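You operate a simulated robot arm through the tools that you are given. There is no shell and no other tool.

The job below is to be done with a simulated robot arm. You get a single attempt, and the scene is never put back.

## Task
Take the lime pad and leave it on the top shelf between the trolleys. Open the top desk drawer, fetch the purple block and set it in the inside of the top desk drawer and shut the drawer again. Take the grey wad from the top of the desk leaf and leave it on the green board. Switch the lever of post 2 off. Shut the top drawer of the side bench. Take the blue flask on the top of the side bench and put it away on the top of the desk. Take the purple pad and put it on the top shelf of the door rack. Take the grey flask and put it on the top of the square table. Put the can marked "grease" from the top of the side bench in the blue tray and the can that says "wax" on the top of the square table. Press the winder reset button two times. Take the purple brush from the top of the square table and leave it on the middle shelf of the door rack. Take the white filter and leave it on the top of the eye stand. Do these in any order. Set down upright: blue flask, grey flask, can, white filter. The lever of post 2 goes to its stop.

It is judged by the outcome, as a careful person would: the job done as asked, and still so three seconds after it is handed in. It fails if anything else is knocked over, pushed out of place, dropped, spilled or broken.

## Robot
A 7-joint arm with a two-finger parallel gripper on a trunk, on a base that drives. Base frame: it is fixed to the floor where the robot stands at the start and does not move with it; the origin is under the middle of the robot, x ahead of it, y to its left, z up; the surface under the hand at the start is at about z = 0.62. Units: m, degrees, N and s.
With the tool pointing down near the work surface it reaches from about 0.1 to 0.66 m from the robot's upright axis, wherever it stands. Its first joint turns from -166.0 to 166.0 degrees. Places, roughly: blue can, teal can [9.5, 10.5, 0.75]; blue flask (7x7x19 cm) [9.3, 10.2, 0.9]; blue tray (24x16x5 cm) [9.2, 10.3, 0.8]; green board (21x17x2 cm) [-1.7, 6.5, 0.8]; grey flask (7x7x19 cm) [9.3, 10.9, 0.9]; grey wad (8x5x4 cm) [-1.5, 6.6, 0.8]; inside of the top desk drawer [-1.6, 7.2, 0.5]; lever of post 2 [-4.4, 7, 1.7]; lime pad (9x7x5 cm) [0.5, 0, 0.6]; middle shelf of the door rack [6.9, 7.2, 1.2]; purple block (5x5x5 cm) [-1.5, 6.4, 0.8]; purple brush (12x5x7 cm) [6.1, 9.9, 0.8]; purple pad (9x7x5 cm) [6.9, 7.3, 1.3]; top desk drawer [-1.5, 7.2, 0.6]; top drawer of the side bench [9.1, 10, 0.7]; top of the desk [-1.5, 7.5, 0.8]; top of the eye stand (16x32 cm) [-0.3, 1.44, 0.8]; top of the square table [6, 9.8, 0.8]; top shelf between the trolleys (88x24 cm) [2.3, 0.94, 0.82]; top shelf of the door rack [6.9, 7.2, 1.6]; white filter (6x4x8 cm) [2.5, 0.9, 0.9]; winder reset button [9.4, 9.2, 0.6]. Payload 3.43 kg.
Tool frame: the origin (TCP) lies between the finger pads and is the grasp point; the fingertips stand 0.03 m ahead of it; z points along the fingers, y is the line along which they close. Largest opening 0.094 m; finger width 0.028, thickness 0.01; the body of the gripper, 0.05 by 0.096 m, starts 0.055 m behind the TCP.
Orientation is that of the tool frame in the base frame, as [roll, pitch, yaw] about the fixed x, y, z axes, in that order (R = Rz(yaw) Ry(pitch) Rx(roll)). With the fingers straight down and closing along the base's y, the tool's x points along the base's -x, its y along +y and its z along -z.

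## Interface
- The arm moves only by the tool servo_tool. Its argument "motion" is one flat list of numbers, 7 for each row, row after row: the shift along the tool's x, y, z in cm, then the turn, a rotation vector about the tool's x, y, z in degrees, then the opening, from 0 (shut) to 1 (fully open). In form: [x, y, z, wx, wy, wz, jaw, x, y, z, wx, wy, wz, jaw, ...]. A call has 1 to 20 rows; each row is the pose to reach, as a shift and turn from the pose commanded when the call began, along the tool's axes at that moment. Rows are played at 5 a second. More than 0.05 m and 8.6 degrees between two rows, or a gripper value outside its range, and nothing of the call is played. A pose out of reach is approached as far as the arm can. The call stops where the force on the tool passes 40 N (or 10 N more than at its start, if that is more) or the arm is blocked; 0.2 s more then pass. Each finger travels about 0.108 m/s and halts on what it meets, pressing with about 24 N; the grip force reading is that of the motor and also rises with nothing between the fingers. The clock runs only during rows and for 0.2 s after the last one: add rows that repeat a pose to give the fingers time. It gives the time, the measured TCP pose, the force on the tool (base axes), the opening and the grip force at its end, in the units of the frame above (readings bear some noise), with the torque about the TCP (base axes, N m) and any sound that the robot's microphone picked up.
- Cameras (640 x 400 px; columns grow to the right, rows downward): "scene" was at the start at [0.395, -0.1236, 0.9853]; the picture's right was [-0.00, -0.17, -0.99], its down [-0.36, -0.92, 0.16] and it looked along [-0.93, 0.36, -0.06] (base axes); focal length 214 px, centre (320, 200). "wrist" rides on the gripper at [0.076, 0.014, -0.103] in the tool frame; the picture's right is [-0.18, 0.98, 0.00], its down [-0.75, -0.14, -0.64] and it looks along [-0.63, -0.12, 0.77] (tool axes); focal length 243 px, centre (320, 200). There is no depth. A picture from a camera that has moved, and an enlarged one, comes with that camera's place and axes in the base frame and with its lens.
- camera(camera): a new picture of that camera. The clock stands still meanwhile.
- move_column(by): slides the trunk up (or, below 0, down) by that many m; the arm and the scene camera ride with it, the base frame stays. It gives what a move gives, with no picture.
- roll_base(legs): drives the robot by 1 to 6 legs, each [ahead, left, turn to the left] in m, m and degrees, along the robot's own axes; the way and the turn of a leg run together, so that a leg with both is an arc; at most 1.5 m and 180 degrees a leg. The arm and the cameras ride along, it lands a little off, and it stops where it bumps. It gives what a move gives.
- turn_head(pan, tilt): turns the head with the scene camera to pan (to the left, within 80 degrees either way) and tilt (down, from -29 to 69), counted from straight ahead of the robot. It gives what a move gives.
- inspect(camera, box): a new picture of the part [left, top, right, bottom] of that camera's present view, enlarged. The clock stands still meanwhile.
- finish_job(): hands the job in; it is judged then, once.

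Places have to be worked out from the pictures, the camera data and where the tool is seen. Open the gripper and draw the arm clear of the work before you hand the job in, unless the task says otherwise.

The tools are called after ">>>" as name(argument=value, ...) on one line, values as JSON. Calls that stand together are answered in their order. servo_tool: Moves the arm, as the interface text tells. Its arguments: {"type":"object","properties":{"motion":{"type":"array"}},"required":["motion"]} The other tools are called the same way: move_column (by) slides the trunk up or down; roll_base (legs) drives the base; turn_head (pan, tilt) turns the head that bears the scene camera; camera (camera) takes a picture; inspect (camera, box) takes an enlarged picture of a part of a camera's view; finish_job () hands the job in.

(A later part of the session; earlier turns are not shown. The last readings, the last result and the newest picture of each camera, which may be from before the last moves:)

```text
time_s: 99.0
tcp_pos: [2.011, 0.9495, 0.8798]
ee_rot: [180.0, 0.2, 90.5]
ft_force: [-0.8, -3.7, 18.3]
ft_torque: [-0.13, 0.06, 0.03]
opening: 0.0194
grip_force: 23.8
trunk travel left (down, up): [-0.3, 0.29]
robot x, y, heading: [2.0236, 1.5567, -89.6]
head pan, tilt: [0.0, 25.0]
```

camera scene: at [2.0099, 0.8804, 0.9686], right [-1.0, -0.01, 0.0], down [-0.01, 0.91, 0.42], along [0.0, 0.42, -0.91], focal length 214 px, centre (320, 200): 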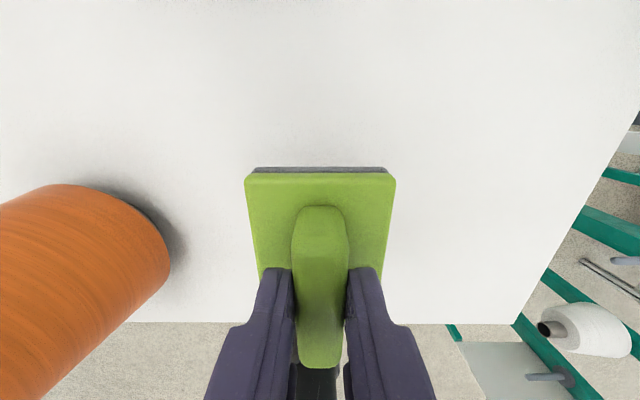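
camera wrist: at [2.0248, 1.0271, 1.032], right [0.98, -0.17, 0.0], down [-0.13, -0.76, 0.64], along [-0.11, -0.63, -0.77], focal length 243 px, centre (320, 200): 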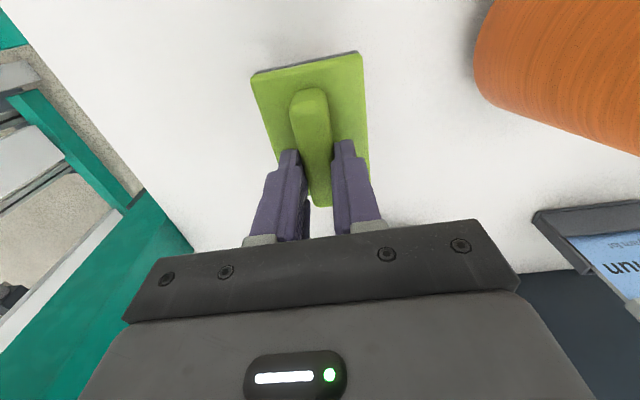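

Touch-down at 18 N with the pad on the shelf. I open the fingers and lift off.

>>> servo_tool(motion=[0, 0, -0.1, 0, 0, 0, 0.5, 0, 0, -0.1, 0, 0, 0, 0.6, 0, 0, -0.1, 0, 0, 0, 0.6, 0, 0, -2, 0, 0, 0, 0.6, 0, 0, -5, 0, 0, 0, 0.6, 0, 0, -9, 0, 0, 0, 0.8, 0, 0, -13, 0, 0, 0, 1, 0, 0, -17, 0, 0, 0, 1, 0, 0, -21, 0, 0, 0, 1, 0, 0, -25, 0, 0, 0, 1])

>>> camera(camera="scene")

>>> turn_head(pan=30, tilt=0)

>>> camera(camera="scene")

```text
time_s: 101.2
tcp_pos: [2.0128, 0.9531, 1.1287]
ee_rot: [179.9, 0.0, 90.6]
ft_force: [0.0, 0.5, 0.8]
ft_torque: [-0.01, 0.01, -0.01]
opening: 0.0939
grip_force: 0.0
trunk travel left (down, up): [-0.3, 0.29]
robot x, y, heading: [2.0205, 1.5571, -89.4]
head pan, tilt: [0.0, 25.0]
```

```text
taken
camera scene: at [2.0111, 0.8821, 1.167], right [-1.0, -0.01, 0.0], down [-0.01, 0.91, 0.42], along [0.0, 0.42, -0.91], focal length 214 px, centre (320, 200)
```

scene: 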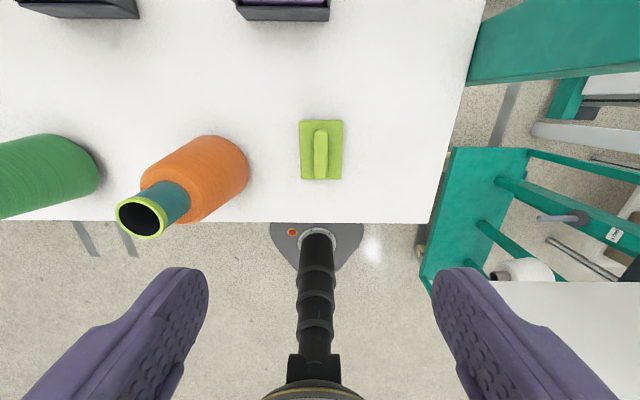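

```text
time_s: 102.2
tcp_pos: [2.0116, 0.9504, 1.1269]
ee_rot: [180.0, -0.2, 90.7]
ft_force: [0.6, -0.7, 0.1]
ft_torque: [0.01, 0.0, 0.05]
opening: 0.0942
grip_force: 0.1
trunk travel left (down, up): [-0.3, 0.29]
robot x, y, heading: [2.0215, 1.5577, -89.5]
head pan, tilt: [30.0, 0.0]
```

```text
taken
camera scene: at [2.0563, 0.8414, 1.1802], right [-0.87, -0.01, -0.5], down [-0.01, 1.0, 0.0], along [0.5, 0.01, -0.87], focal length 214 px, centre (320, 200)
```

scene: 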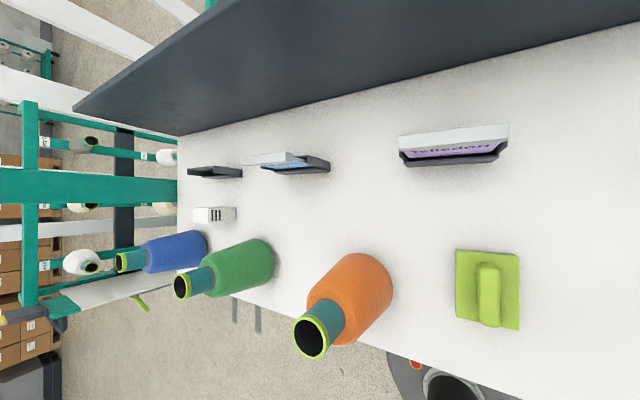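

The lime pad lies flat on the shelf, clear of everything. The white filter stands at about [2.54, 0.885]. I retract the arm and shift the base left by 0.52 m to face it.

>>> servo_tool(motion=[4, 0, 0, 0, 0, 0, 1, 8, 0, 0, 0, 0, 0, 1, 12, 0, 0, 0, 0, 0, 1, 15, 0, 0, 0, 0, 0, 1, 15, 0, 0, 0, 0, 0, 1])

>>> roll_base(legs=[[0, 0.52, 0]])

>>> turn_head(pan=0, tilt=-10)

>>> camera(camera="scene")

>>> camera(camera="wrist")

```text
time_s: 103.4
tcp_pos: [2.0096, 1.102, 1.128]
ee_rot: [-180.0, 0.0, 90.6]
ft_force: [-1.0, 1.1, 0.9]
ft_torque: [0.01, 0.01, -0.02]
opening: 0.0942
grip_force: 0.0
trunk travel left (down, up): [-0.3, 0.29]
robot x, y, heading: [2.0247, 1.5522, -89.7]
head pan, tilt: [30.0, 0.0]
```

```text
time_s: 106.4
tcp_pos: [2.5249, 1.1069, 1.1276]
ee_rot: [-180.0, 0.0, 90.7]
ft_force: [-0.1, -0.4, 0.4]
ft_torque: [0.03, 0.01, 0.0]
opening: 0.0943
grip_force: 0.0
trunk travel left (down, up): [-0.3, 0.29]
robot x, y, heading: [2.5354, 1.5626, -89.3]
head pan, tilt: [30.0, 0.0]
```

```text
time_s: 107.4
tcp_pos: [2.5255, 1.108, 1.1288]
ee_rot: [-179.9, -0.1, 90.7]
ft_force: [-1.0, 0.0, -0.6]
ft_torque: [0.02, 0.0, -0.01]
opening: 0.0944
grip_force: 0.0
trunk travel left (down, up): [-0.3, 0.29]
robot x, y, heading: [2.54, 1.5555, -89.5]
head pan, tilt: [0.0, -10.0]
```

```text
taken
camera scene: at [2.5243, 0.9824, 1.1745], right [-1.0, -0.01, 0.0], down [-0.01, 0.98, -0.17], along [0.0, -0.17, -0.98], focal length 214 px, centre (320, 200)
```

scene: 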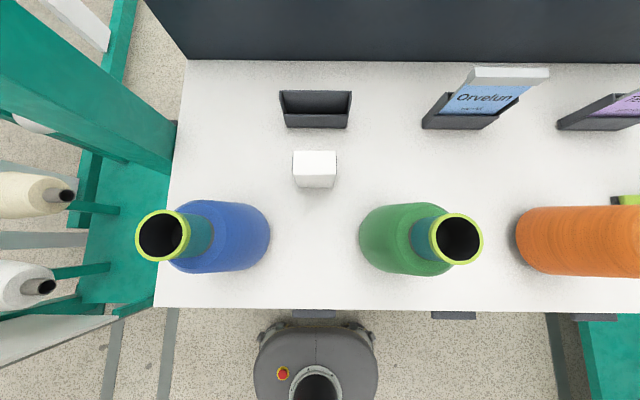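

```text
taken
camera wrist: at [2.5384, 1.1845, 1.2304], right [0.98, -0.17, 0.0], down [-0.13, -0.76, 0.64], along [-0.11, -0.63, -0.77], focal length 243 px, centre (320, 200)
```

wrist: 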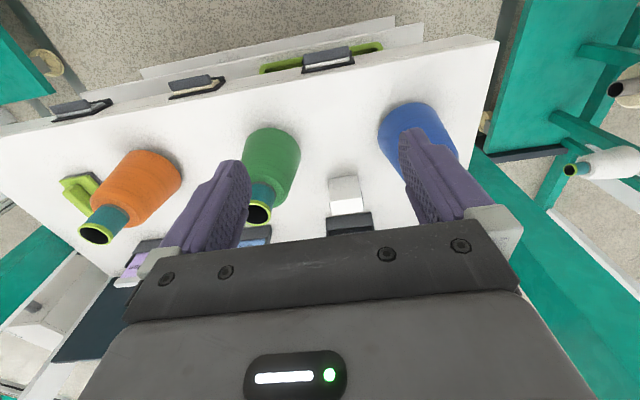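

The filter stands behind and between the blue and green bobbins. I zoom in to get its exact shape and position.

>>> inspect(camera="scene", box=[240, 130, 400, 230])

```text
4.00 times, centred on (320, 180) of scene
camera zoom: at [2.5243, 0.9824, 1.1745], right [-1.0, -0.01, 0.0], down [-0.01, 0.98, -0.17], along [0.0, -0.17, -0.98], focal length 858 px, centre (320, 280)
```

zoom: 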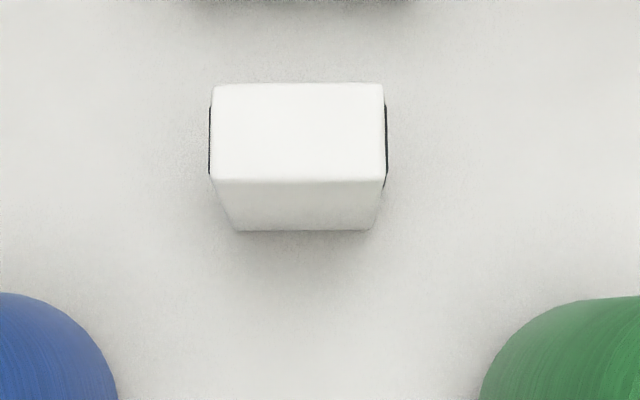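

The filter spans x 2.502–2.561, y 0.865–0.90, z 0.82–0.90. It is slightly beyond reach, so I roll 7 cm forward, then reach over it between the bobbins.

>>> roll_base(legs=[[0.08, 0, 0]])

```text
time_s: 108.4
tcp_pos: [2.525, 1.0254, 1.127]
ee_rot: [179.9, -0.1, 90.5]
ft_force: [0.7, -0.1, 0.8]
ft_torque: [0.07, -0.01, 0.03]
opening: 0.0939
grip_force: 0.1
trunk travel left (down, up): [-0.3, 0.29]
robot x, y, heading: [2.5354, 1.4821, -89.6]
head pan, tilt: [0.0, -10.0]
```

I move over the filter and come down to TCP z≈0.95 to check alignment.

>>> servo_tool(motion=[-4.75, 0.2, 0, 0, 0, 0, 1, -9.5, 0.4, 0, 0, 0, 0, 1, -14.2, 0.5, 0, 0, 0, 0, 1, -14.2, 0.5, 4, 0, 0, 0, 1, -14.2, 0.5, 8, 0, 0, 0, 1, -14.2, 0.5, 12, 0, 0, 0, 1, -14.2, 0.5, 16, 0, 0, 0, 1, -14.2, 0.5, 17.5, 0, 0, 0, 1, -14.2, 0.5, 17.5, 0, 0, 0, 1])

>>> turn_head(pan=0, tilt=25)

>>> camera(camera="scene")

>>> camera(camera="wrist")

```text
time_s: 110.4
tcp_pos: [2.5313, 0.8845, 0.9529]
ee_rot: [-180.0, 0.1, 90.6]
ft_force: [0.7, -0.1, -0.1]
ft_torque: [-0.01, 0.0, -0.03]
opening: 0.0939
grip_force: 0.1
trunk travel left (down, up): [-0.3, 0.29]
robot x, y, heading: [2.5427, 1.4773, -89.4]
head pan, tilt: [0.0, -10.0]
```

```text
time_s: 111.4
tcp_pos: [2.532, 0.8851, 0.9538]
ee_rot: [180.0, -0.1, 90.6]
ft_force: [0.4, -0.3, -0.1]
ft_torque: [0.03, 0.03, -0.02]
opening: 0.0939
grip_force: 0.0
trunk travel left (down, up): [-0.3, 0.29]
robot x, y, heading: [2.5391, 1.4788, -89.4]
head pan, tilt: [0.0, 25.0]
```

```text
taken
camera scene: at [2.5314, 0.8158, 0.9919], right [-1.0, -0.01, 0.0], down [-0.01, 0.91, 0.42], along [0.0, 0.42, -0.91], focal length 214 px, centre (320, 200)
```

scene: 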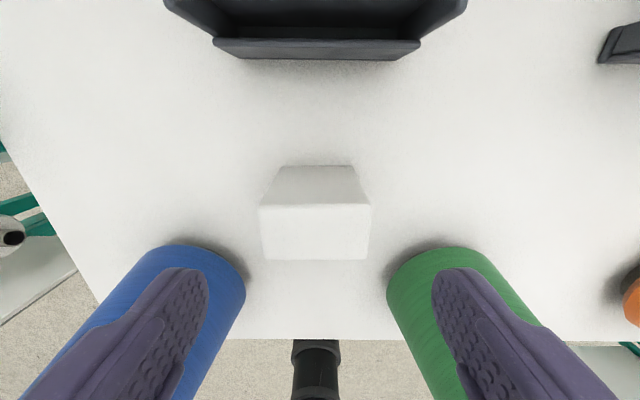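

```text
taken
camera wrist: at [2.5462, 0.9623, 1.0557], right [0.98, -0.17, 0.0], down [-0.13, -0.76, 0.64], along [-0.11, -0.63, -0.77], focal length 243 px, centre (320, 200)
```

wrist: 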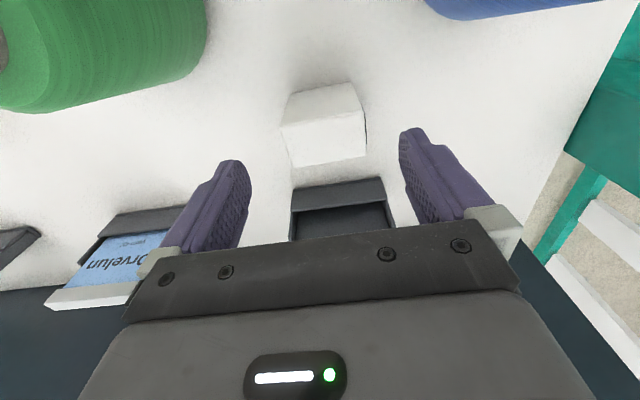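

The filter is centred between the fingers. I descend to TCP z≈0.865 and close.

>>> servo_tool(motion=[-0.4, -0.1, 3, 0, 0, 0, 1, -0.4, -0.1, 6, 0, 0, 0, 1, -0.4, -0.1, 8, 0, 0, 0, 1, -0.4, -0.1, 8.8, 0, 0, 0, 1, -0.4, -0.1, 8.8, 0, 0, 0, 0.5, -0.4, -0.1, 8.8, 0, 0, 0, 0, -0.4, -0.1, 8.8, 0, 0, 0, 0, -0.4, -0.1, 8.8, 0, 0, 0, 0, -0.4, -0.1, 8.8, 0, 0, 0, 0])

>>> camera(camera="scene")

```text
time_s: 113.4
tcp_pos: [2.5311, 0.8819, 0.8634]
ee_rot: [180.0, -0.1, 90.6]
ft_force: [0.4, -1.0, -0.8]
ft_torque: [-0.02, -0.01, -0.01]
opening: 0.0637
grip_force: 23.9
trunk travel left (down, up): [-0.3, 0.29]
robot x, y, heading: [2.5379, 1.4791, -89.5]
head pan, tilt: [0.0, 25.0]
```

```text
taken
camera scene: at [2.5293, 0.8111, 0.9027], right [-1.0, -0.01, 0.0], down [-0.01, 0.91, 0.42], along [0.0, 0.42, -0.91], focal length 214 px, centre (320, 200)
```

scene: 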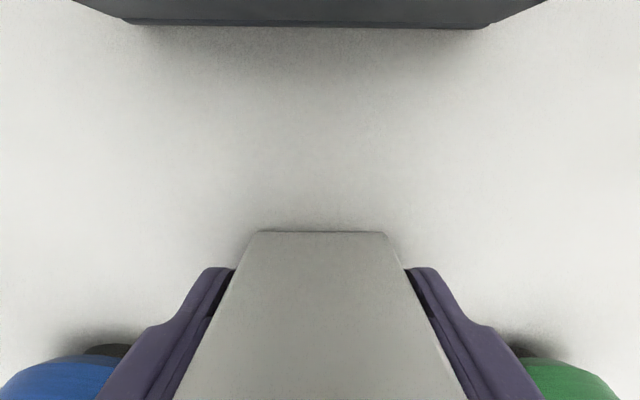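

Filter gripped (opening 0.064). I lift it straight up, then retract.

>>> servo_tool(motion=[0, 0, -2, 0, 0, 0, 0, 0, 0, -6, 0, 0, 0, 0, 0, 0, -10, 0, 0, 0, 0, 0, 0, -14, 0, 0, 0, 0, 0, 0, -18, 0, 0, 0, 0, 0, 0, -22, 0, 0, 0, 0, 0, 0, -26, 0, 0, 0, 0, 5, 0, -27, 0, 0, 0, 0, 9.5, 0, -27, 0, 0, 0, 0, 14, 0, -27, 0, 0, 0, 0, 18, 0, -27, 0, 0, 0, 0, 18, 0, -27, 0, 0, 0, 0])

>>> camera(camera="wrist")

>>> camera(camera="scene")

```text
refused: row 8 steps farther than a row can; nothing moved
```

```text
taken
camera wrist: at [2.5441, 0.9576, 0.9665], right [0.98, -0.17, 0.0], down [-0.13, -0.76, 0.64], along [-0.11, -0.63, -0.77], focal length 243 px, centre (320, 200)
```

wrist: 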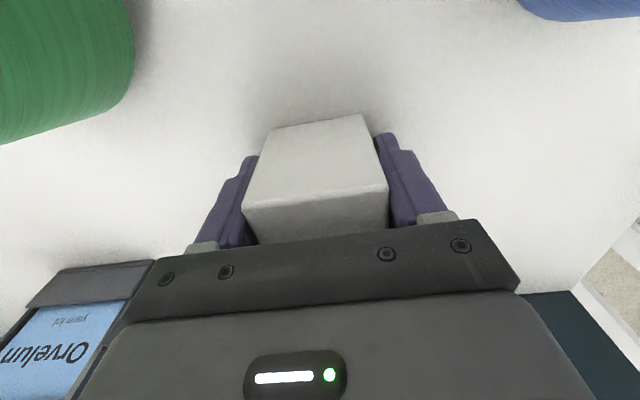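

```text
taken
camera scene: at [2.5293, 0.8111, 0.9027], right [-1.0, -0.01, 0.0], down [-0.01, 0.91, 0.42], along [0.0, 0.42, -0.91], focal length 214 px, centre (320, 200)
```

scene: 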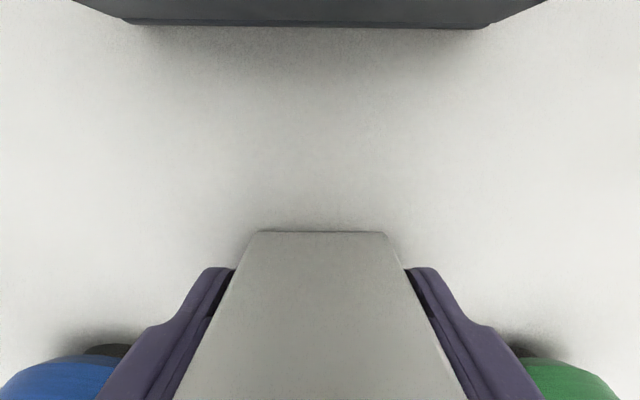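

One row was a touch too long, so nothing moved; I resend with smaller steps: straight up 27 cm, then back 18 cm.

>>> servo_tool(motion=[0, 0, -2, 0, 0, 0, 0, 0, 0, -6, 0, 0, 0, 0, 0, 0, -10, 0, 0, 0, 0, 0, 0, -14, 0, 0, 0, 0, 0, 0, -18, 0, 0, 0, 0, 0, 0, -22, 0, 0, 0, 0, 0, 0, -26, 0, 0, 0, 0, 3.5, 0, -27, 0, 0, 0, 0, 7.5, 0, -27, 0, 0, 0, 0, 11.5, 0, -27, 0, 0, 0, 0, 15, 0, -27, 0, 0, 0, 0, 18, 0, -27, 0, 0, 0, 0, 18, 0, -27, 0, 0, 0, 0])

>>> camera(camera="wrist")

```text
time_s: 116.2
tcp_pos: [2.5281, 1.0601, 1.1334]
ee_rot: [-179.9, -0.1, 90.6]
ft_force: [0.5, 0.5, -1.4]
ft_torque: [0.01, -0.02, 0.01]
opening: 0.0639
grip_force: 24.3
trunk travel left (down, up): [-0.3, 0.29]
robot x, y, heading: [2.5415, 1.4794, -89.3]
head pan, tilt: [0.0, 25.0]
```

```text
taken
camera wrist: at [2.542, 1.1375, 1.2366], right [0.98, -0.17, 0.0], down [-0.13, -0.76, 0.64], along [-0.11, -0.63, -0.77], focal length 243 px, centre (320, 200)
```

wrist: 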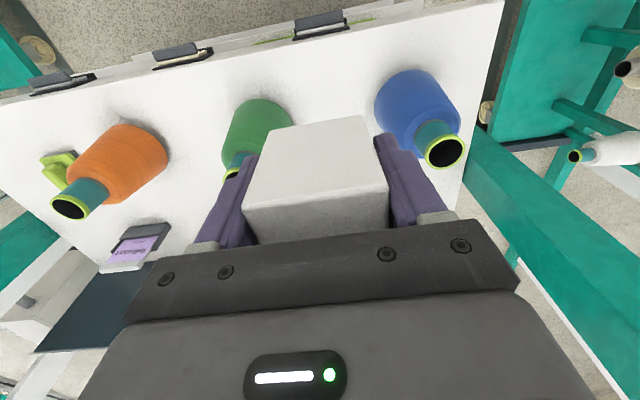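

The filter is held well. I back away, strafe along the free lane to x≈−1.0, and turn to face +x beside the table.

>>> roll_base(legs=[[-1.12, 0, 0], [0, -1.2, 0], [0, -1.2, 0], [0, -1.15, 0], [0, 0, 89.4]])

>>> turn_head(pan=-50, tilt=-20)

>>> camera(camera="scene")

```text
time_s: 142.6
tcp_pos: [-0.5973, 2.5095, 1.1337]
ee_rot: [-180.0, -0.1, -178.5]
ft_force: [0.2, -0.2, -1.9]
ft_torque: [0.01, 0.02, -0.02]
opening: 0.0639
grip_force: 24.7
trunk travel left (down, up): [-0.3, 0.29]
robot x, y, heading: [-1.0176, 2.5129, 1.5]
head pan, tilt: [0.0, 25.0]
```

```text
time_s: 143.8
tcp_pos: [-0.5962, 2.5082, 1.1343]
ee_rot: [-180.0, -0.1, -178.5]
ft_force: [-0.1, -0.1, -1.2]
ft_torque: [0.0, -0.05, -0.02]
opening: 0.064
grip_force: 24.0
trunk travel left (down, up): [-0.3, 0.29]
robot x, y, heading: [-1.0121, 2.5128, 1.6]
head pan, tilt: [-50.0, -20.0]
```

```text
taken
camera scene: at [-0.4579, 2.4541, 1.2161], right [0.02, -0.64, 0.77], down [-0.93, -0.29, -0.22], along [0.36, -0.71, -0.61], focal length 214 px, centre (320, 200)
```

scene: 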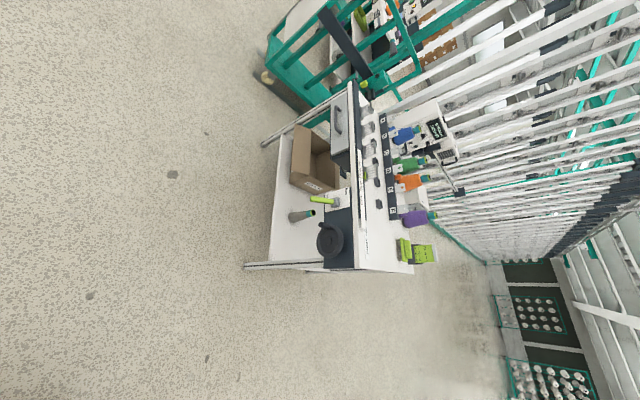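

The robot is at [-1.01, 2.51]. I strafe right to y≈1.44, facing the left end of the table, and look at the free area from above.

>>> roll_base(legs=[[0, -1.06, -1.6]])

>>> turn_head(pan=0, tilt=-25)

>>> camera(camera="scene")

```text
time_s: 149.2
tcp_pos: [-0.5905, 1.4248, 1.1346]
ee_rot: [-180.0, -0.2, 179.2]
ft_force: [0.0, -0.3, -1.0]
ft_torque: [-0.03, 0.0, -0.02]
opening: 0.0639
grip_force: 23.5
trunk travel left (down, up): [-0.3, 0.29]
robot x, y, heading: [-1.0094, 1.4417, -0.6]
head pan, tilt: [-50.0, -20.0]
```

```text
time_s: 150.4
tcp_pos: [-0.5905, 1.425, 1.135]
ee_rot: [179.9, -0.1, 179.1]
ft_force: [-0.5, 0.5, -0.4]
ft_torque: [-0.02, 0.01, -0.01]
opening: 0.0639
grip_force: 24.5
trunk travel left (down, up): [-0.3, 0.29]
robot x, y, heading: [-1.0141, 1.4446, -0.6]
head pan, tilt: [0.0, -25.0]
```

```text
taken
camera scene: at [-0.447, 1.4232, 1.194], right [-0.01, -1.0, 0.0], down [-0.91, 0.01, -0.42], along [0.42, -0.01, -0.91], focal length 214 px, centre (320, 200)
```

scene: 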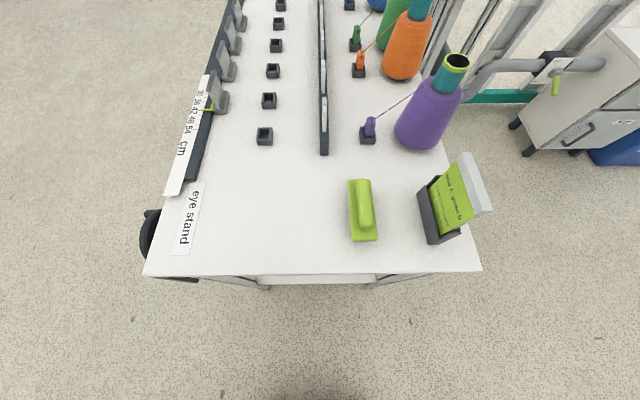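

This is the table labelled "eye stand"; a second lime pad lies at y≈1.34, and the spot around [-0.29, 1.50] is free. I roll 0.17 m closer.

>>> roll_base(legs=[[0.17, 0.05, 0.6]])

>>> camera(camera="scene")

```text
time_s: 151.9
tcp_pos: [-0.4211, 1.4785, 1.1342]
ee_rot: [-180.0, -0.2, 179.9]
ft_force: [0.2, 0.5, -1.4]
ft_torque: [-0.03, 0.03, -0.01]
opening: 0.064
grip_force: 23.8
trunk travel left (down, up): [-0.3, 0.29]
robot x, y, heading: [-0.8397, 1.4954, -0.4]
head pan, tilt: [0.0, -25.0]
```

```text
taken
camera scene: at [-0.2777, 1.4781, 1.1934], right [0.0, -1.0, 0.0], down [-0.91, 0.0, -0.42], along [0.42, 0.0, -0.91], focal length 214 px, centre (320, 200)
```

scene: 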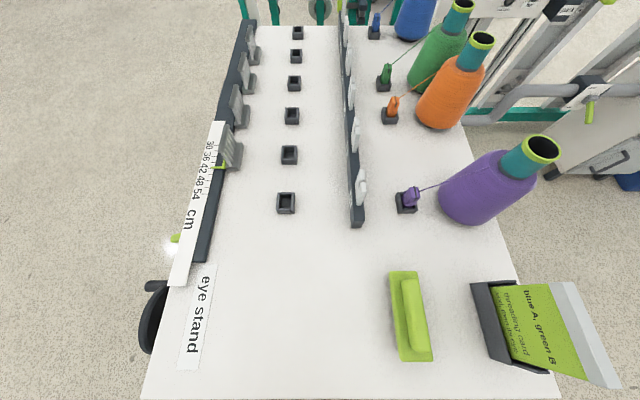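

The landing spot at [-0.29, 1.495] is free. I reach forward 13 cm and lower to TCP z≈0.88.

>>> servo_tool(motion=[-4.4, 0.6, 0, 0, 0, 0, 0, -8.8, 1.1, 0, 0, 0, 0, 0, -13.1, 1.65, 0, 0, 0, 0, 0, -13.1, 1.65, 4, 0, 0, 0, 0, -13.1, 1.65, 8, 0, 0, 0, 0, -13.1, 1.65, 12, 0, 0, 0, 0, -13.1, 1.65, 16, 0, 0, 0, 0, -13.1, 1.65, 20, 0, 0, 0, 0, -13.1, 1.65, 23, 0, 0, 0, 0, -13.1, 1.65, 25, 0, 0, 0, 0, -13.1, 1.65, 25, 0, 0, 0, 0])

>>> turn_head(pan=0, tilt=20)

>>> camera(camera="scene")

>>> camera(camera="wrist")

```text
time_s: 154.3
tcp_pos: [-0.2921, 1.4942, 0.8848]
ee_rot: [180.0, 0.0, 179.8]
ft_force: [0.1, 0.6, -1.7]
ft_torque: [0.05, -0.01, 0.0]
opening: 0.0636
grip_force: 24.0
trunk travel left (down, up): [-0.3, 0.29]
robot x, y, heading: [-0.8376, 1.4927, -0.1]
head pan, tilt: [0.0, -25.0]
```

```text
time_s: 155.4
tcp_pos: [-0.2925, 1.4952, 0.8846]
ee_rot: [-179.9, -0.1, 179.8]
ft_force: [-0.4, 0.0, -1.5]
ft_torque: [-0.01, 0.0, 0.02]
opening: 0.0639
grip_force: 23.9
trunk travel left (down, up): [-0.3, 0.29]
robot x, y, heading: [-0.843, 1.4962, -0.2]
head pan, tilt: [0.0, 20.0]
```

```text
taken
camera scene: at [-0.2163, 1.4945, 0.9226], right [0.0, -1.0, 0.0], down [-0.94, 0.0, 0.34], along [-0.34, 0.0, -0.94], focal length 214 px, centre (320, 200)
```

scene: 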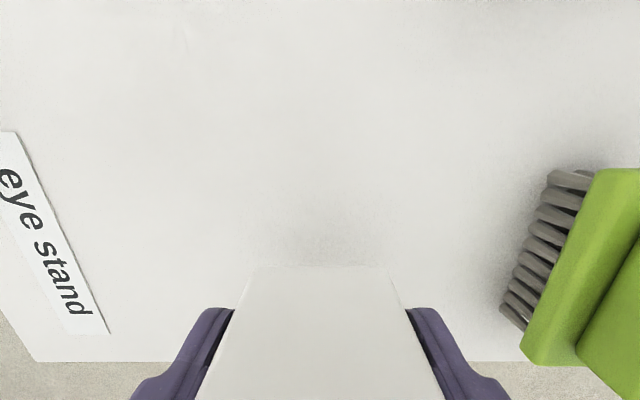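

```text
taken
camera wrist: at [-0.3681, 1.5099, 0.9874], right [0.19, 0.98, 0.0], down [0.75, -0.14, 0.64], along [0.63, -0.12, -0.77], focal length 243 px, centre (320, 200)
```

wrist: 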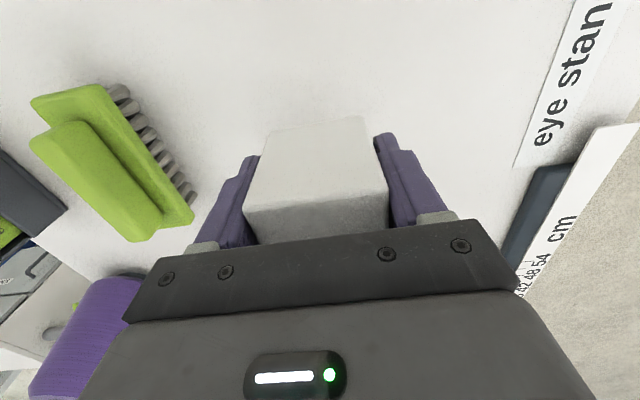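

The other lime object is a brush, so no mix-up. I lower the filter gently to the table in small steps.

>>> servo_tool(motion=[0, 0, 1.2, 0, 0, 0, 0, 0, 0, 2.4, 0, 0, 0, 0, 0, 0, 3.2, 0, 0, 0, 0, 0, 0, 3.6, 0, 0, 0, 0, 0, 0, 3.9, 0, 0, 0, 0, 0, 0, 4.1, 0, 0, 0, 0, 0, 0, 4.1, 0, 0, 0, 0])

```text
time_s: 157.0
tcp_pos: [-0.2904, 1.4942, 0.8432]
ee_rot: [179.8, 0.0, 179.8]
ft_force: [0.4, -1.2, 10.1]
ft_torque: [-0.07, 0.1, 0.01]
opening: 0.064
grip_force: 24.0
trunk travel left (down, up): [-0.3, 0.29]
robot x, y, heading: [-0.8404, 1.4912, -0.3]
head pan, tilt: [0.0, 20.0]
```

Contact at 10 N: the filter stands on the table. I open the fingers and rise straight up.

>>> servo_tool(motion=[0, 0, 0, 0, 0, 0, 0.8, 0, 0, 0, 0, 0, 0, 1, 0, 0, 0, 0, 0, 0, 1, 0, 0, -2, 0, 0, 0, 1, 0, 0, -6, 0, 0, 0, 1, 0, 0, -10, 0, 0, 0, 1, 0, 0, -14, 0, 0, 0, 1, 0, 0, -18, 0, 0, 0, 1, 0, 0, -22, 0, 0, 0, 1, 0, 0, -26, 0, 0, 0, 1, 0, 0, -29, 0, 0, 0, 1, 0, 0, -29, 0, 0, 0, 1])

>>> camera(camera="scene")

```text
time_s: 159.6
tcp_pos: [-0.2914, 1.4927, 1.1324]
ee_rot: [-180.0, -0.1, 179.8]
ft_force: [-0.4, -0.4, 0.7]
ft_torque: [-0.03, 0.01, 0.02]
opening: 0.0942
grip_force: 0.0
trunk travel left (down, up): [-0.3, 0.29]
robot x, y, heading: [-0.8462, 1.4953, -0.1]
head pan, tilt: [0.0, 20.0]
```

```text
taken
camera scene: at [-0.2154, 1.493, 1.171], right [0.0, -1.0, 0.0], down [-0.94, 0.0, 0.34], along [-0.34, 0.0, -0.94], focal length 214 px, centre (320, 200)
```

scene: 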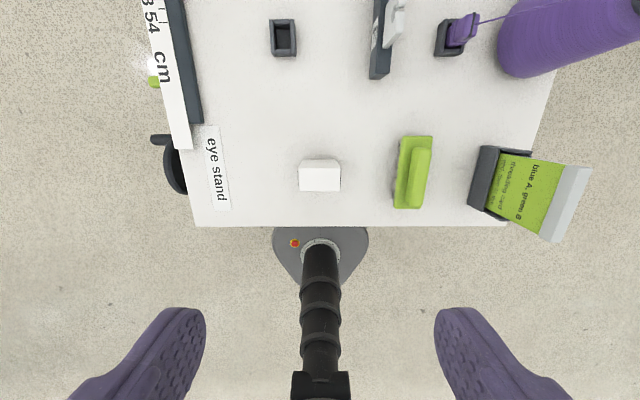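

The filter stands upright on the eye stand. I retract the arm, back off, turn toward +y and pitch the hand to look along the way to the desk.

>>> servo_tool(motion=[4.5, 0, 0, 0, 0, 0, 1, 9, 0, 0, 0, 0, 0, 1, 13, 0, 0, 0, 0, 0, 1, 13, 0, 0, 0, 0, 0, 1])

>>> roll_base(legs=[[-0.3, 0, 0], [0, 0, 90], [1.2, 0, 0]])

>>> servo_tool(motion=[-1, 0, 2, 0, -8, 0, 1, -2, 0, 4, 0, -16, 0, 1, -3, 0, 6, 0, -24, 0, 1, -3.5, 0, 8, 0, -32, 0, 1, -4, 0, 10, 0, -40, 0, 1, -4, 0, 10, 0, -40, 0, 1])

>>> turn_head(pan=0, tilt=-29)

>>> camera(camera="scene")

```text
time_s: 160.6
tcp_pos: [-0.4202, 1.4943, 1.1342]
ee_rot: [180.0, -0.2, 179.8]
ft_force: [-0.8, 0.2, -0.6]
ft_torque: [-0.01, 0.0, -0.04]
opening: 0.0938
grip_force: 0.1
trunk travel left (down, up): [-0.3, 0.29]
robot x, y, heading: [-0.8415, 1.4939, -0.2]
head pan, tilt: [0.0, 20.0]
```

```text
time_s: 172.2
tcp_pos: [-1.1228, 3.1321, 1.1351]
ee_rot: [180.0, 0.0, -90.8]
ft_force: [0.5, -0.5, 0.5]
ft_torque: [0.0, -0.02, -0.04]
opening: 0.0939
grip_force: 0.1
trunk travel left (down, up): [-0.3, 0.29]
robot x, y, heading: [-1.123, 2.7138, 89.2]
head pan, tilt: [0.0, 20.0]
```

```text
time_s: 173.6
tcp_pos: [-1.1212, 3.172, 1.0349]
ee_rot: [-180.0, 40.0, -90.8]
ft_force: [-0.1, -0.7, 0.4]
ft_torque: [-0.02, -0.02, 0.0]
opening: 0.0941
grip_force: 0.1
trunk travel left (down, up): [-0.3, 0.29]
robot x, y, heading: [-1.1275, 2.711, 89.3]
head pan, tilt: [0.0, 20.0]
```

```text
time_s: 174.8
tcp_pos: [-1.1208, 3.1733, 1.0343]
ee_rot: [-180.0, 39.9, -90.8]
ft_force: [0.6, -0.5, -1.2]
ft_torque: [0.0, -0.01, -0.06]
opening: 0.0941
grip_force: 0.0
trunk travel left (down, up): [-0.3, 0.29]
robot x, y, heading: [-1.1234, 2.7124, 89.3]
head pan, tilt: [0.0, -28.6]
```

```text
taken
camera scene: at [-1.1227, 3.2469, 1.1798], right [1.0, -0.01, 0.0], down [-0.01, -0.37, -0.93], along [0.01, 0.93, -0.37], focal length 214 px, centre (320, 200)
```

scene: 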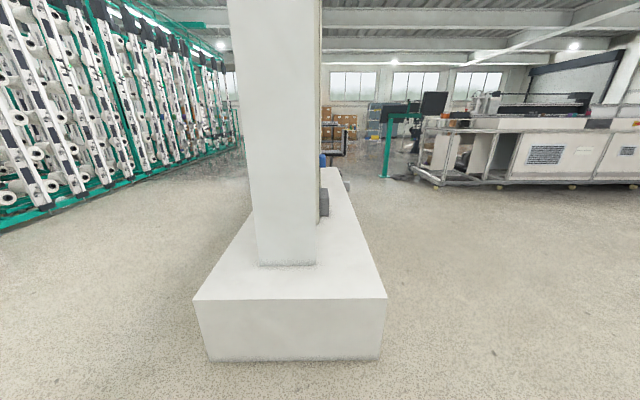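

A pillar on a long pedestal (x −1.69…−0.80, y 3.97…~5.3) is ahead; the lane at x≈−0.1 is free. I go around its right side and look again.

>>> roll_base(legs=[[0.4, -1.05, 0.7], [1.4, 0, 0]])

>>> turn_head(pan=25, tilt=-29)

>>> camera(camera="scene")

```text
time_s: 187.3
tcp_pos: [-0.0839, 4.9914, 1.035]
ee_rot: [180.0, 39.9, -88.8]
ft_force: [0.5, 0.0, -0.7]
ft_torque: [-0.01, -0.02, 0.01]
opening: 0.0938
grip_force: 0.2
trunk travel left (down, up): [-0.3, 0.29]
robot x, y, heading: [-0.0735, 4.533, 91.4]
head pan, tilt: [0.0, -28.6]
```

```text
time_s: 188.2
tcp_pos: [-0.085, 4.9917, 1.0335]
ee_rot: [179.9, 39.9, -88.7]
ft_force: [-0.2, -0.8, 0.4]
ft_torque: [0.03, 0.01, 0.05]
opening: 0.0937
grip_force: 0.0
trunk travel left (down, up): [-0.3, 0.29]
robot x, y, heading: [-0.0744, 4.531, 91.4]
head pan, tilt: [25.0, -28.6]
```

```text
taken
camera scene: at [-0.1161, 5.0617, 1.1846], right [0.9, 0.29, -0.32], down [-0.19, -0.4, -0.9], along [-0.39, 0.87, -0.3], focal length 214 px, centre (320, 200)
```

scene: 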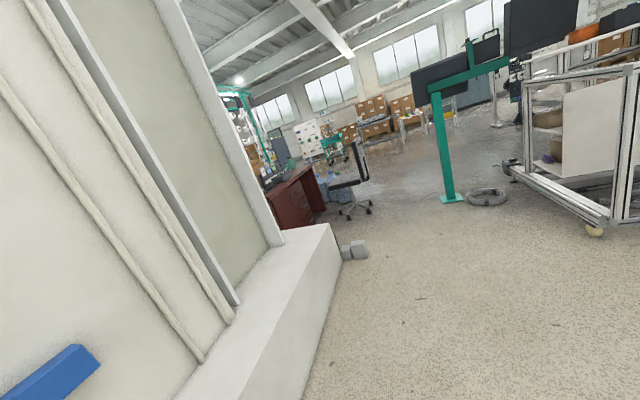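

The desk is ahead-left (brownish drawers) with an office chair in front of it, and the pedestal extends farther than thought. I go 1.2 m ahead at x≈0 and look to the left.

>>> roll_base(legs=[[1.2, -0.1, -1.4]])

>>> turn_head(pan=50, tilt=-10)

>>> camera(camera="scene")

>>> turn_head(pan=0, tilt=-29)

>>> camera(camera="scene")

```text
time_s: 194.3
tcp_pos: [0.0155, 6.2056, 1.0341]
ee_rot: [180.0, 40.0, -90.3]
ft_force: [0.3, 0.2, 0.2]
ft_torque: [0.0, -0.02, 0.02]
opening: 0.094
grip_force: 0.0
trunk travel left (down, up): [-0.3, 0.29]
robot x, y, heading: [0.0165, 5.7433, 89.9]
head pan, tilt: [25.0, -28.6]
```

```text
time_s: 195.2
tcp_pos: [0.0156, 6.2067, 1.0348]
ee_rot: [-180.0, 39.9, -90.3]
ft_force: [-0.2, -0.2, 0.1]
ft_torque: [-0.01, 0.01, 0.0]
opening: 0.094
grip_force: 0.1
trunk travel left (down, up): [-0.3, 0.29]
robot x, y, heading: [0.0168, 5.7457, 89.7]
head pan, tilt: [50.0, -10.0]
```

```text
taken
camera scene: at [-0.0504, 6.254, 1.1737], right [0.65, 0.49, -0.59], down [-0.14, -0.68, -0.72], along [-0.75, 0.54, -0.37], focal length 214 px, centre (320, 200)
```

scene: 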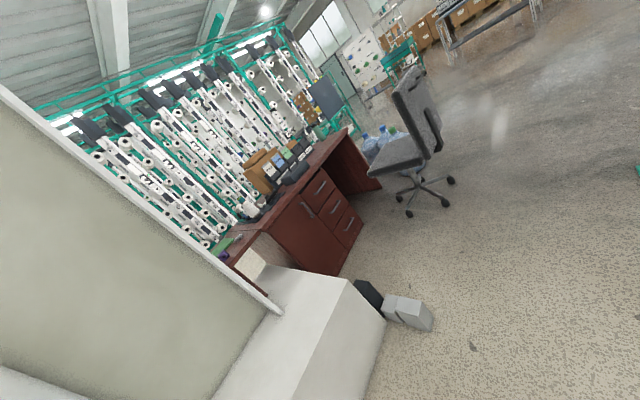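

```text
time_s: 196.4
tcp_pos: [0.0159, 6.2062, 1.035]
ee_rot: [-179.9, 40.0, -90.2]
ft_force: [0.3, 0.4, -0.1]
ft_torque: [0.0, -0.03, 0.0]
opening: 0.0939
grip_force: 0.1
trunk travel left (down, up): [-0.3, 0.29]
robot x, y, heading: [0.0195, 5.7451, 90.0]
head pan, tilt: [0.0, -28.6]
```

```text
taken
camera scene: at [0.0141, 6.281, 1.1798], right [1.0, 0.0, 0.0], down [0.0, -0.37, -0.93], along [0.0, 0.93, -0.37], focal length 214 px, centre (320, 200)
```

scene: 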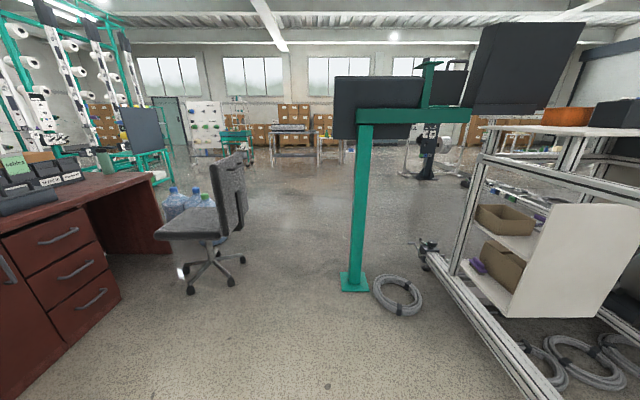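

The drawer unit (y 7.08–7.42, front x≈−1.36) faces +x; a chair stands at about [-0.85, 7.7], small grey blocks lie at about [-0.67, 6.71] by the pedestal end, and a monitor frame at [0.28, 7.5]. I turn to face −x here, then strafe to y≈7.0 to look at the desk.

>>> roll_base(legs=[[0, 0, 90], [0, -1.2, 0]])

>>> camera(camera="scene")

```text
time_s: 206.3
tcp_pos: [-0.4317, 6.9474, 1.0351]
ee_rot: [179.9, 39.8, -1.0]
ft_force: [1.0, 0.2, 0.5]
ft_torque: [0.0, -0.01, 0.02]
opening: 0.0942
grip_force: 0.1
trunk travel left (down, up): [-0.3, 0.29]
robot x, y, heading: [0.0301, 6.9411, 178.9]
head pan, tilt: [0.0, -28.6]
```

```text
taken
camera scene: at [-0.5085, 6.9487, 1.1798], right [0.02, 1.0, 0.0], down [0.36, -0.01, -0.93], along [-0.93, 0.02, -0.37], focal length 214 px, centre (320, 200)
```

scene: 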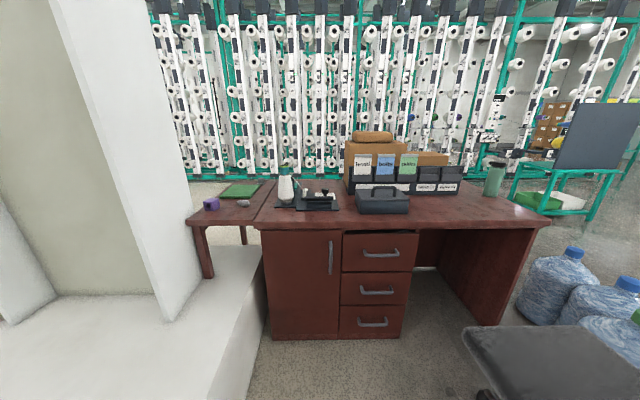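

Clear view: top drawer with handle at about [-1.31, 7.24, 0.60], leaf with purple block ≈[-1.36, 6.50], grey wad ≈[-1.38, 6.63] and green board ≈[-1.6, 6.55]. I tilt down to see the floor between here and the desk.

>>> turn_head(pan=0, tilt=15)

>>> camera(camera="scene")

>>> turn_head(pan=-50, tilt=-10)

>>> camera(camera="scene")

```text
time_s: 207.4
tcp_pos: [-0.432, 6.948, 1.0338]
ee_rot: [-180.0, 39.9, -1.0]
ft_force: [-0.2, 0.0, 0.8]
ft_torque: [-0.01, 0.01, 0.0]
opening: 0.0941
grip_force: 0.1
trunk travel left (down, up): [-0.3, 0.29]
robot x, y, heading: [0.027, 6.9449, 178.9]
head pan, tilt: [0.0, 15.0]
```

```text
taken
camera scene: at [-0.4762, 6.9479, 1.1184], right [0.02, 1.0, 0.0], down [0.91, -0.02, -0.42], along [-0.42, 0.01, -0.91], focal length 214 px, centre (320, 200)
```

scene: 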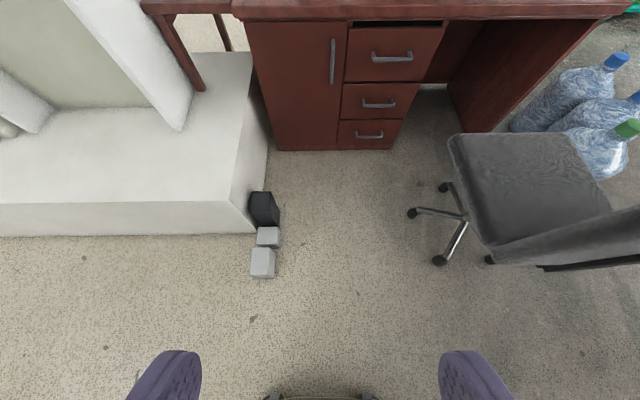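

```text
time_s: 208.6
tcp_pos: [-0.432, 6.9467, 1.0343]
ee_rot: [180.0, 39.9, -1.0]
ft_force: [0.0, -0.5, 0.0]
ft_torque: [-0.02, -0.04, 0.01]
opening: 0.0941
grip_force: 0.2
trunk travel left (down, up): [-0.3, 0.29]
robot x, y, heading: [0.0269, 6.9434, 179.0]
head pan, tilt: [-50.0, -10.0]
```

```text
taken
camera scene: at [-0.4801, 7.0125, 1.1736], right [0.5, 0.64, 0.59], down [0.69, 0.12, -0.72], along [-0.53, 0.76, -0.37], focal length 214 px, centre (320, 200)
```

scene: 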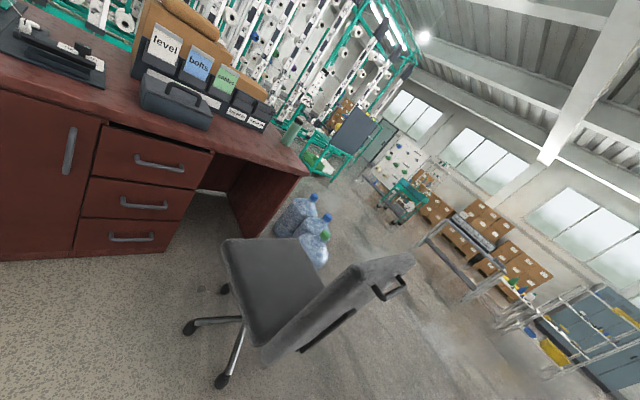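

The corridor between the grey chocks (y≤6.75) and the chair (y≥7.43) is about 0.68 m wide. I fold the hand down and back, then drive along y≈7.09 toward the desk.

>>> servo_tool(motion=[0.3, 0, -3.4, 0, 8, 0, 1, 0.6, 0, -6.8, 0, 16, 0, 1, 0.9, 0, -10.2, 0, 24, 0, 1, 1.2, 0, -13.6, 0, 32, 0, 1, 1.5, 0, -16.9, 0, 40, 0, 1, 1.5, 0, -16.9, 0, 40, 0, 1])

>>> roll_base(legs=[[0, -0.14, 1], [0.55, 0, 0]])

>>> turn_head(pan=0, tilt=-5)

>>> camera(camera="scene")

```text
time_s: 210.0
tcp_pos: [-0.312, 6.9456, 1.1541]
ee_rot: [-180.0, -0.1, -1.0]
ft_force: [0.1, -0.1, -0.2]
ft_torque: [-0.03, -0.02, -0.02]
opening: 0.094
grip_force: 0.0
trunk travel left (down, up): [-0.3, 0.29]
robot x, y, heading: [0.0251, 6.9413, 179.0]
head pan, tilt: [-50.0, -10.0]
```

```text
time_s: 214.1
tcp_pos: [-0.857, 7.0793, 1.1546]
ee_rot: [-179.9, 0.0, 0.2]
ft_force: [0.2, -0.3, -0.4]
ft_torque: [0.03, -0.02, -0.01]
opening: 0.0938
grip_force: 0.1
trunk travel left (down, up): [-0.3, 0.29]
robot x, y, heading: [-0.5157, 7.0815, -180.1]
head pan, tilt: [-50.0, -10.0]
```

```text
time_s: 215.2
tcp_pos: [-0.8576, 7.0806, 1.1554]
ee_rot: [179.9, 0.1, 0.2]
ft_force: [0.4, -0.5, 0.4]
ft_torque: [-0.01, 0.02, 0.02]
opening: 0.0941
grip_force: 0.0
trunk travel left (down, up): [-0.3, 0.29]
robot x, y, heading: [-0.516, 7.0836, -179.9]
head pan, tilt: [0.0, -5.0]
```

```text
taken
camera scene: at [-0.9767, 7.0801, 1.1976], right [0.0, 1.0, 0.0], down [1.0, 0.0, -0.09], along [-0.09, 0.0, -1.0], focal length 214 px, centre (320, 200)
```

scene: 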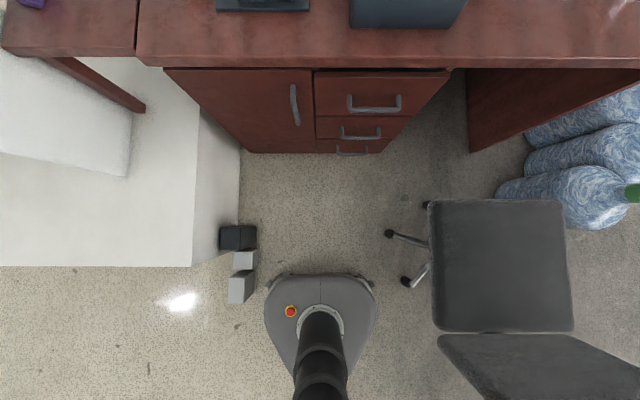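

From this nadir view I measure the base footprint (±0.25 m wide, 0.22 m ahead), the chocks (y ≤ 6.76, x −0.95…−0.56) and the drawer handle bar at x≈−1.29. I advance to about [-1.0, 7.0] to reach the leaf.

>>> roll_base(legs=[[0.47, 0, 0]])

>>> turn_head(pan=0, tilt=30)

>>> camera(camera="scene")

```text
time_s: 218.0
tcp_pos: [-1.3266, 7.0752, 1.155]
ee_rot: [180.0, 0.0, 0.4]
ft_force: [0.3, 0.3, 0.1]
ft_torque: [0.0, -0.01, 0.01]
opening: 0.094
grip_force: 0.1
trunk travel left (down, up): [-0.3, 0.29]
robot x, y, heading: [-0.9861, 7.0809, -179.5]
head pan, tilt: [0.0, -5.0]
```

```text
time_s: 219.1
tcp_pos: [-1.327, 7.0757, 1.1552]
ee_rot: [-180.0, 0.0, 0.4]
ft_force: [0.1, -0.6, -0.2]
ft_torque: [0.01, 0.01, -0.02]
opening: 0.0941
grip_force: 0.1
trunk travel left (down, up): [-0.3, 0.29]
robot x, y, heading: [-0.9869, 7.0797, -179.6]
head pan, tilt: [0.0, 30.0]
```

```text
taken
camera scene: at [-1.3898, 7.0755, 1.1947], right [-0.01, 1.0, 0.0], down [0.87, 0.01, 0.5], along [0.5, 0.0, -0.87], focal length 214 px, centre (320, 200)
```

scene: 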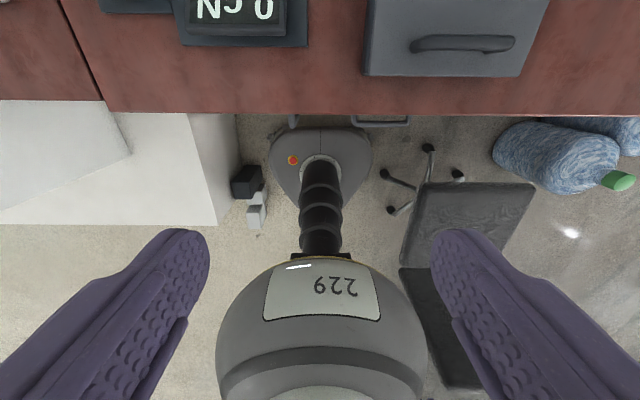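

The base stands beside the black chock with a small gap. I shift only 5 cm left (toward the leaf) and then look at the leaf from above.

>>> roll_base(legs=[[0.02, 0.05, 0]])

>>> turn_head(pan=50, tilt=0)

>>> camera(camera="scene")

```text
time_s: 220.0
tcp_pos: [-1.3469, 7.0246, 1.1541]
ee_rot: [-179.9, -0.2, 0.5]
ft_force: [-0.3, -1.2, 0.0]
ft_torque: [0.03, 0.01, -0.03]
opening: 0.0941
grip_force: 0.0
trunk travel left (down, up): [-0.3, 0.29]
robot x, y, heading: [-1.0037, 7.0301, -179.7]
head pan, tilt: [0.0, 30.0]
```

```text
time_s: 221.2
tcp_pos: [-1.3452, 7.026, 1.1542]
ee_rot: [-180.0, 0.0, 0.4]
ft_force: [0.7, -0.7, -0.4]
ft_torque: [-0.01, 0.01, -0.03]
opening: 0.0939
grip_force: 0.1
trunk travel left (down, up): [-0.3, 0.29]
robot x, y, heading: [-1.0058, 7.0291, -179.5]
head pan, tilt: [50.0, 0.0]
```

```text
taken
camera scene: at [-1.4572, 6.9562, 1.2272], right [0.0, 0.64, -0.77], down [1.0, 0.01, 0.0], along [0.01, -0.77, -0.64], focal length 214 px, centre (320, 200)
```

scene: 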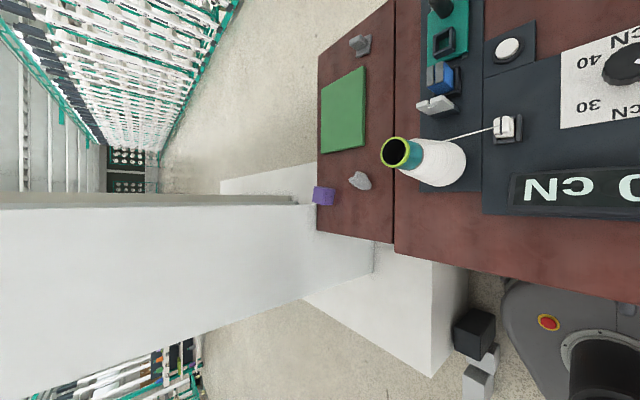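

Triangulating, the leaf top is at z≈0.765: wad ≈[-1.50, 6.585], block ≈[-1.47, 6.446], board ≈ x −1.82…−1.60, y 6.415…6.595. From here they are hardly within reach, but from the west side of the leaf (on the way to the lever) they are. So I first open the drawer: back to about [-0.66, 7.10].

>>> roll_base(legs=[[0, -0.07, 0], [-0.34, 0, -0.4]])

>>> turn_head(pan=0, tilt=-29)

>>> camera(camera="scene")

```text
time_s: 224.0
tcp_pos: [-1.007, 7.0969, 1.154]
ee_rot: [-180.0, 0.0, 0.2]
ft_force: [-0.2, 0.0, 0.5]
ft_torque: [0.0, -0.01, 0.0]
opening: 0.0941
grip_force: 0.0
trunk travel left (down, up): [-0.3, 0.29]
robot x, y, heading: [-0.6668, 7.1019, -179.9]
head pan, tilt: [50.0, 0.0]
```

```text
time_s: 225.2
tcp_pos: [-1.0085, 7.0959, 1.1548]
ee_rot: [180.0, 0.0, 0.2]
ft_force: [-0.8, 0.3, 0.7]
ft_torque: [-0.04, 0.01, 0.02]
opening: 0.0942
grip_force: 0.1
trunk travel left (down, up): [-0.3, 0.29]
robot x, y, heading: [-0.6683, 7.1004, -179.8]
head pan, tilt: [0.0, -28.6]
```

```text
taken
camera scene: at [-1.1602, 7.0968, 1.2181], right [0.0, 1.0, 0.0], down [0.88, 0.0, -0.48], along [-0.48, 0.0, -0.88], focal length 214 px, centre (320, 200)
```

scene: 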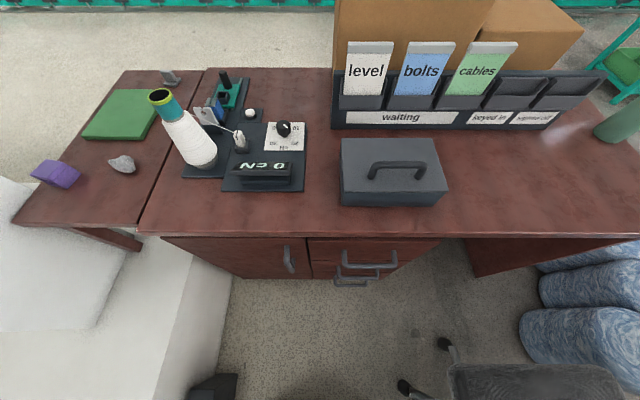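

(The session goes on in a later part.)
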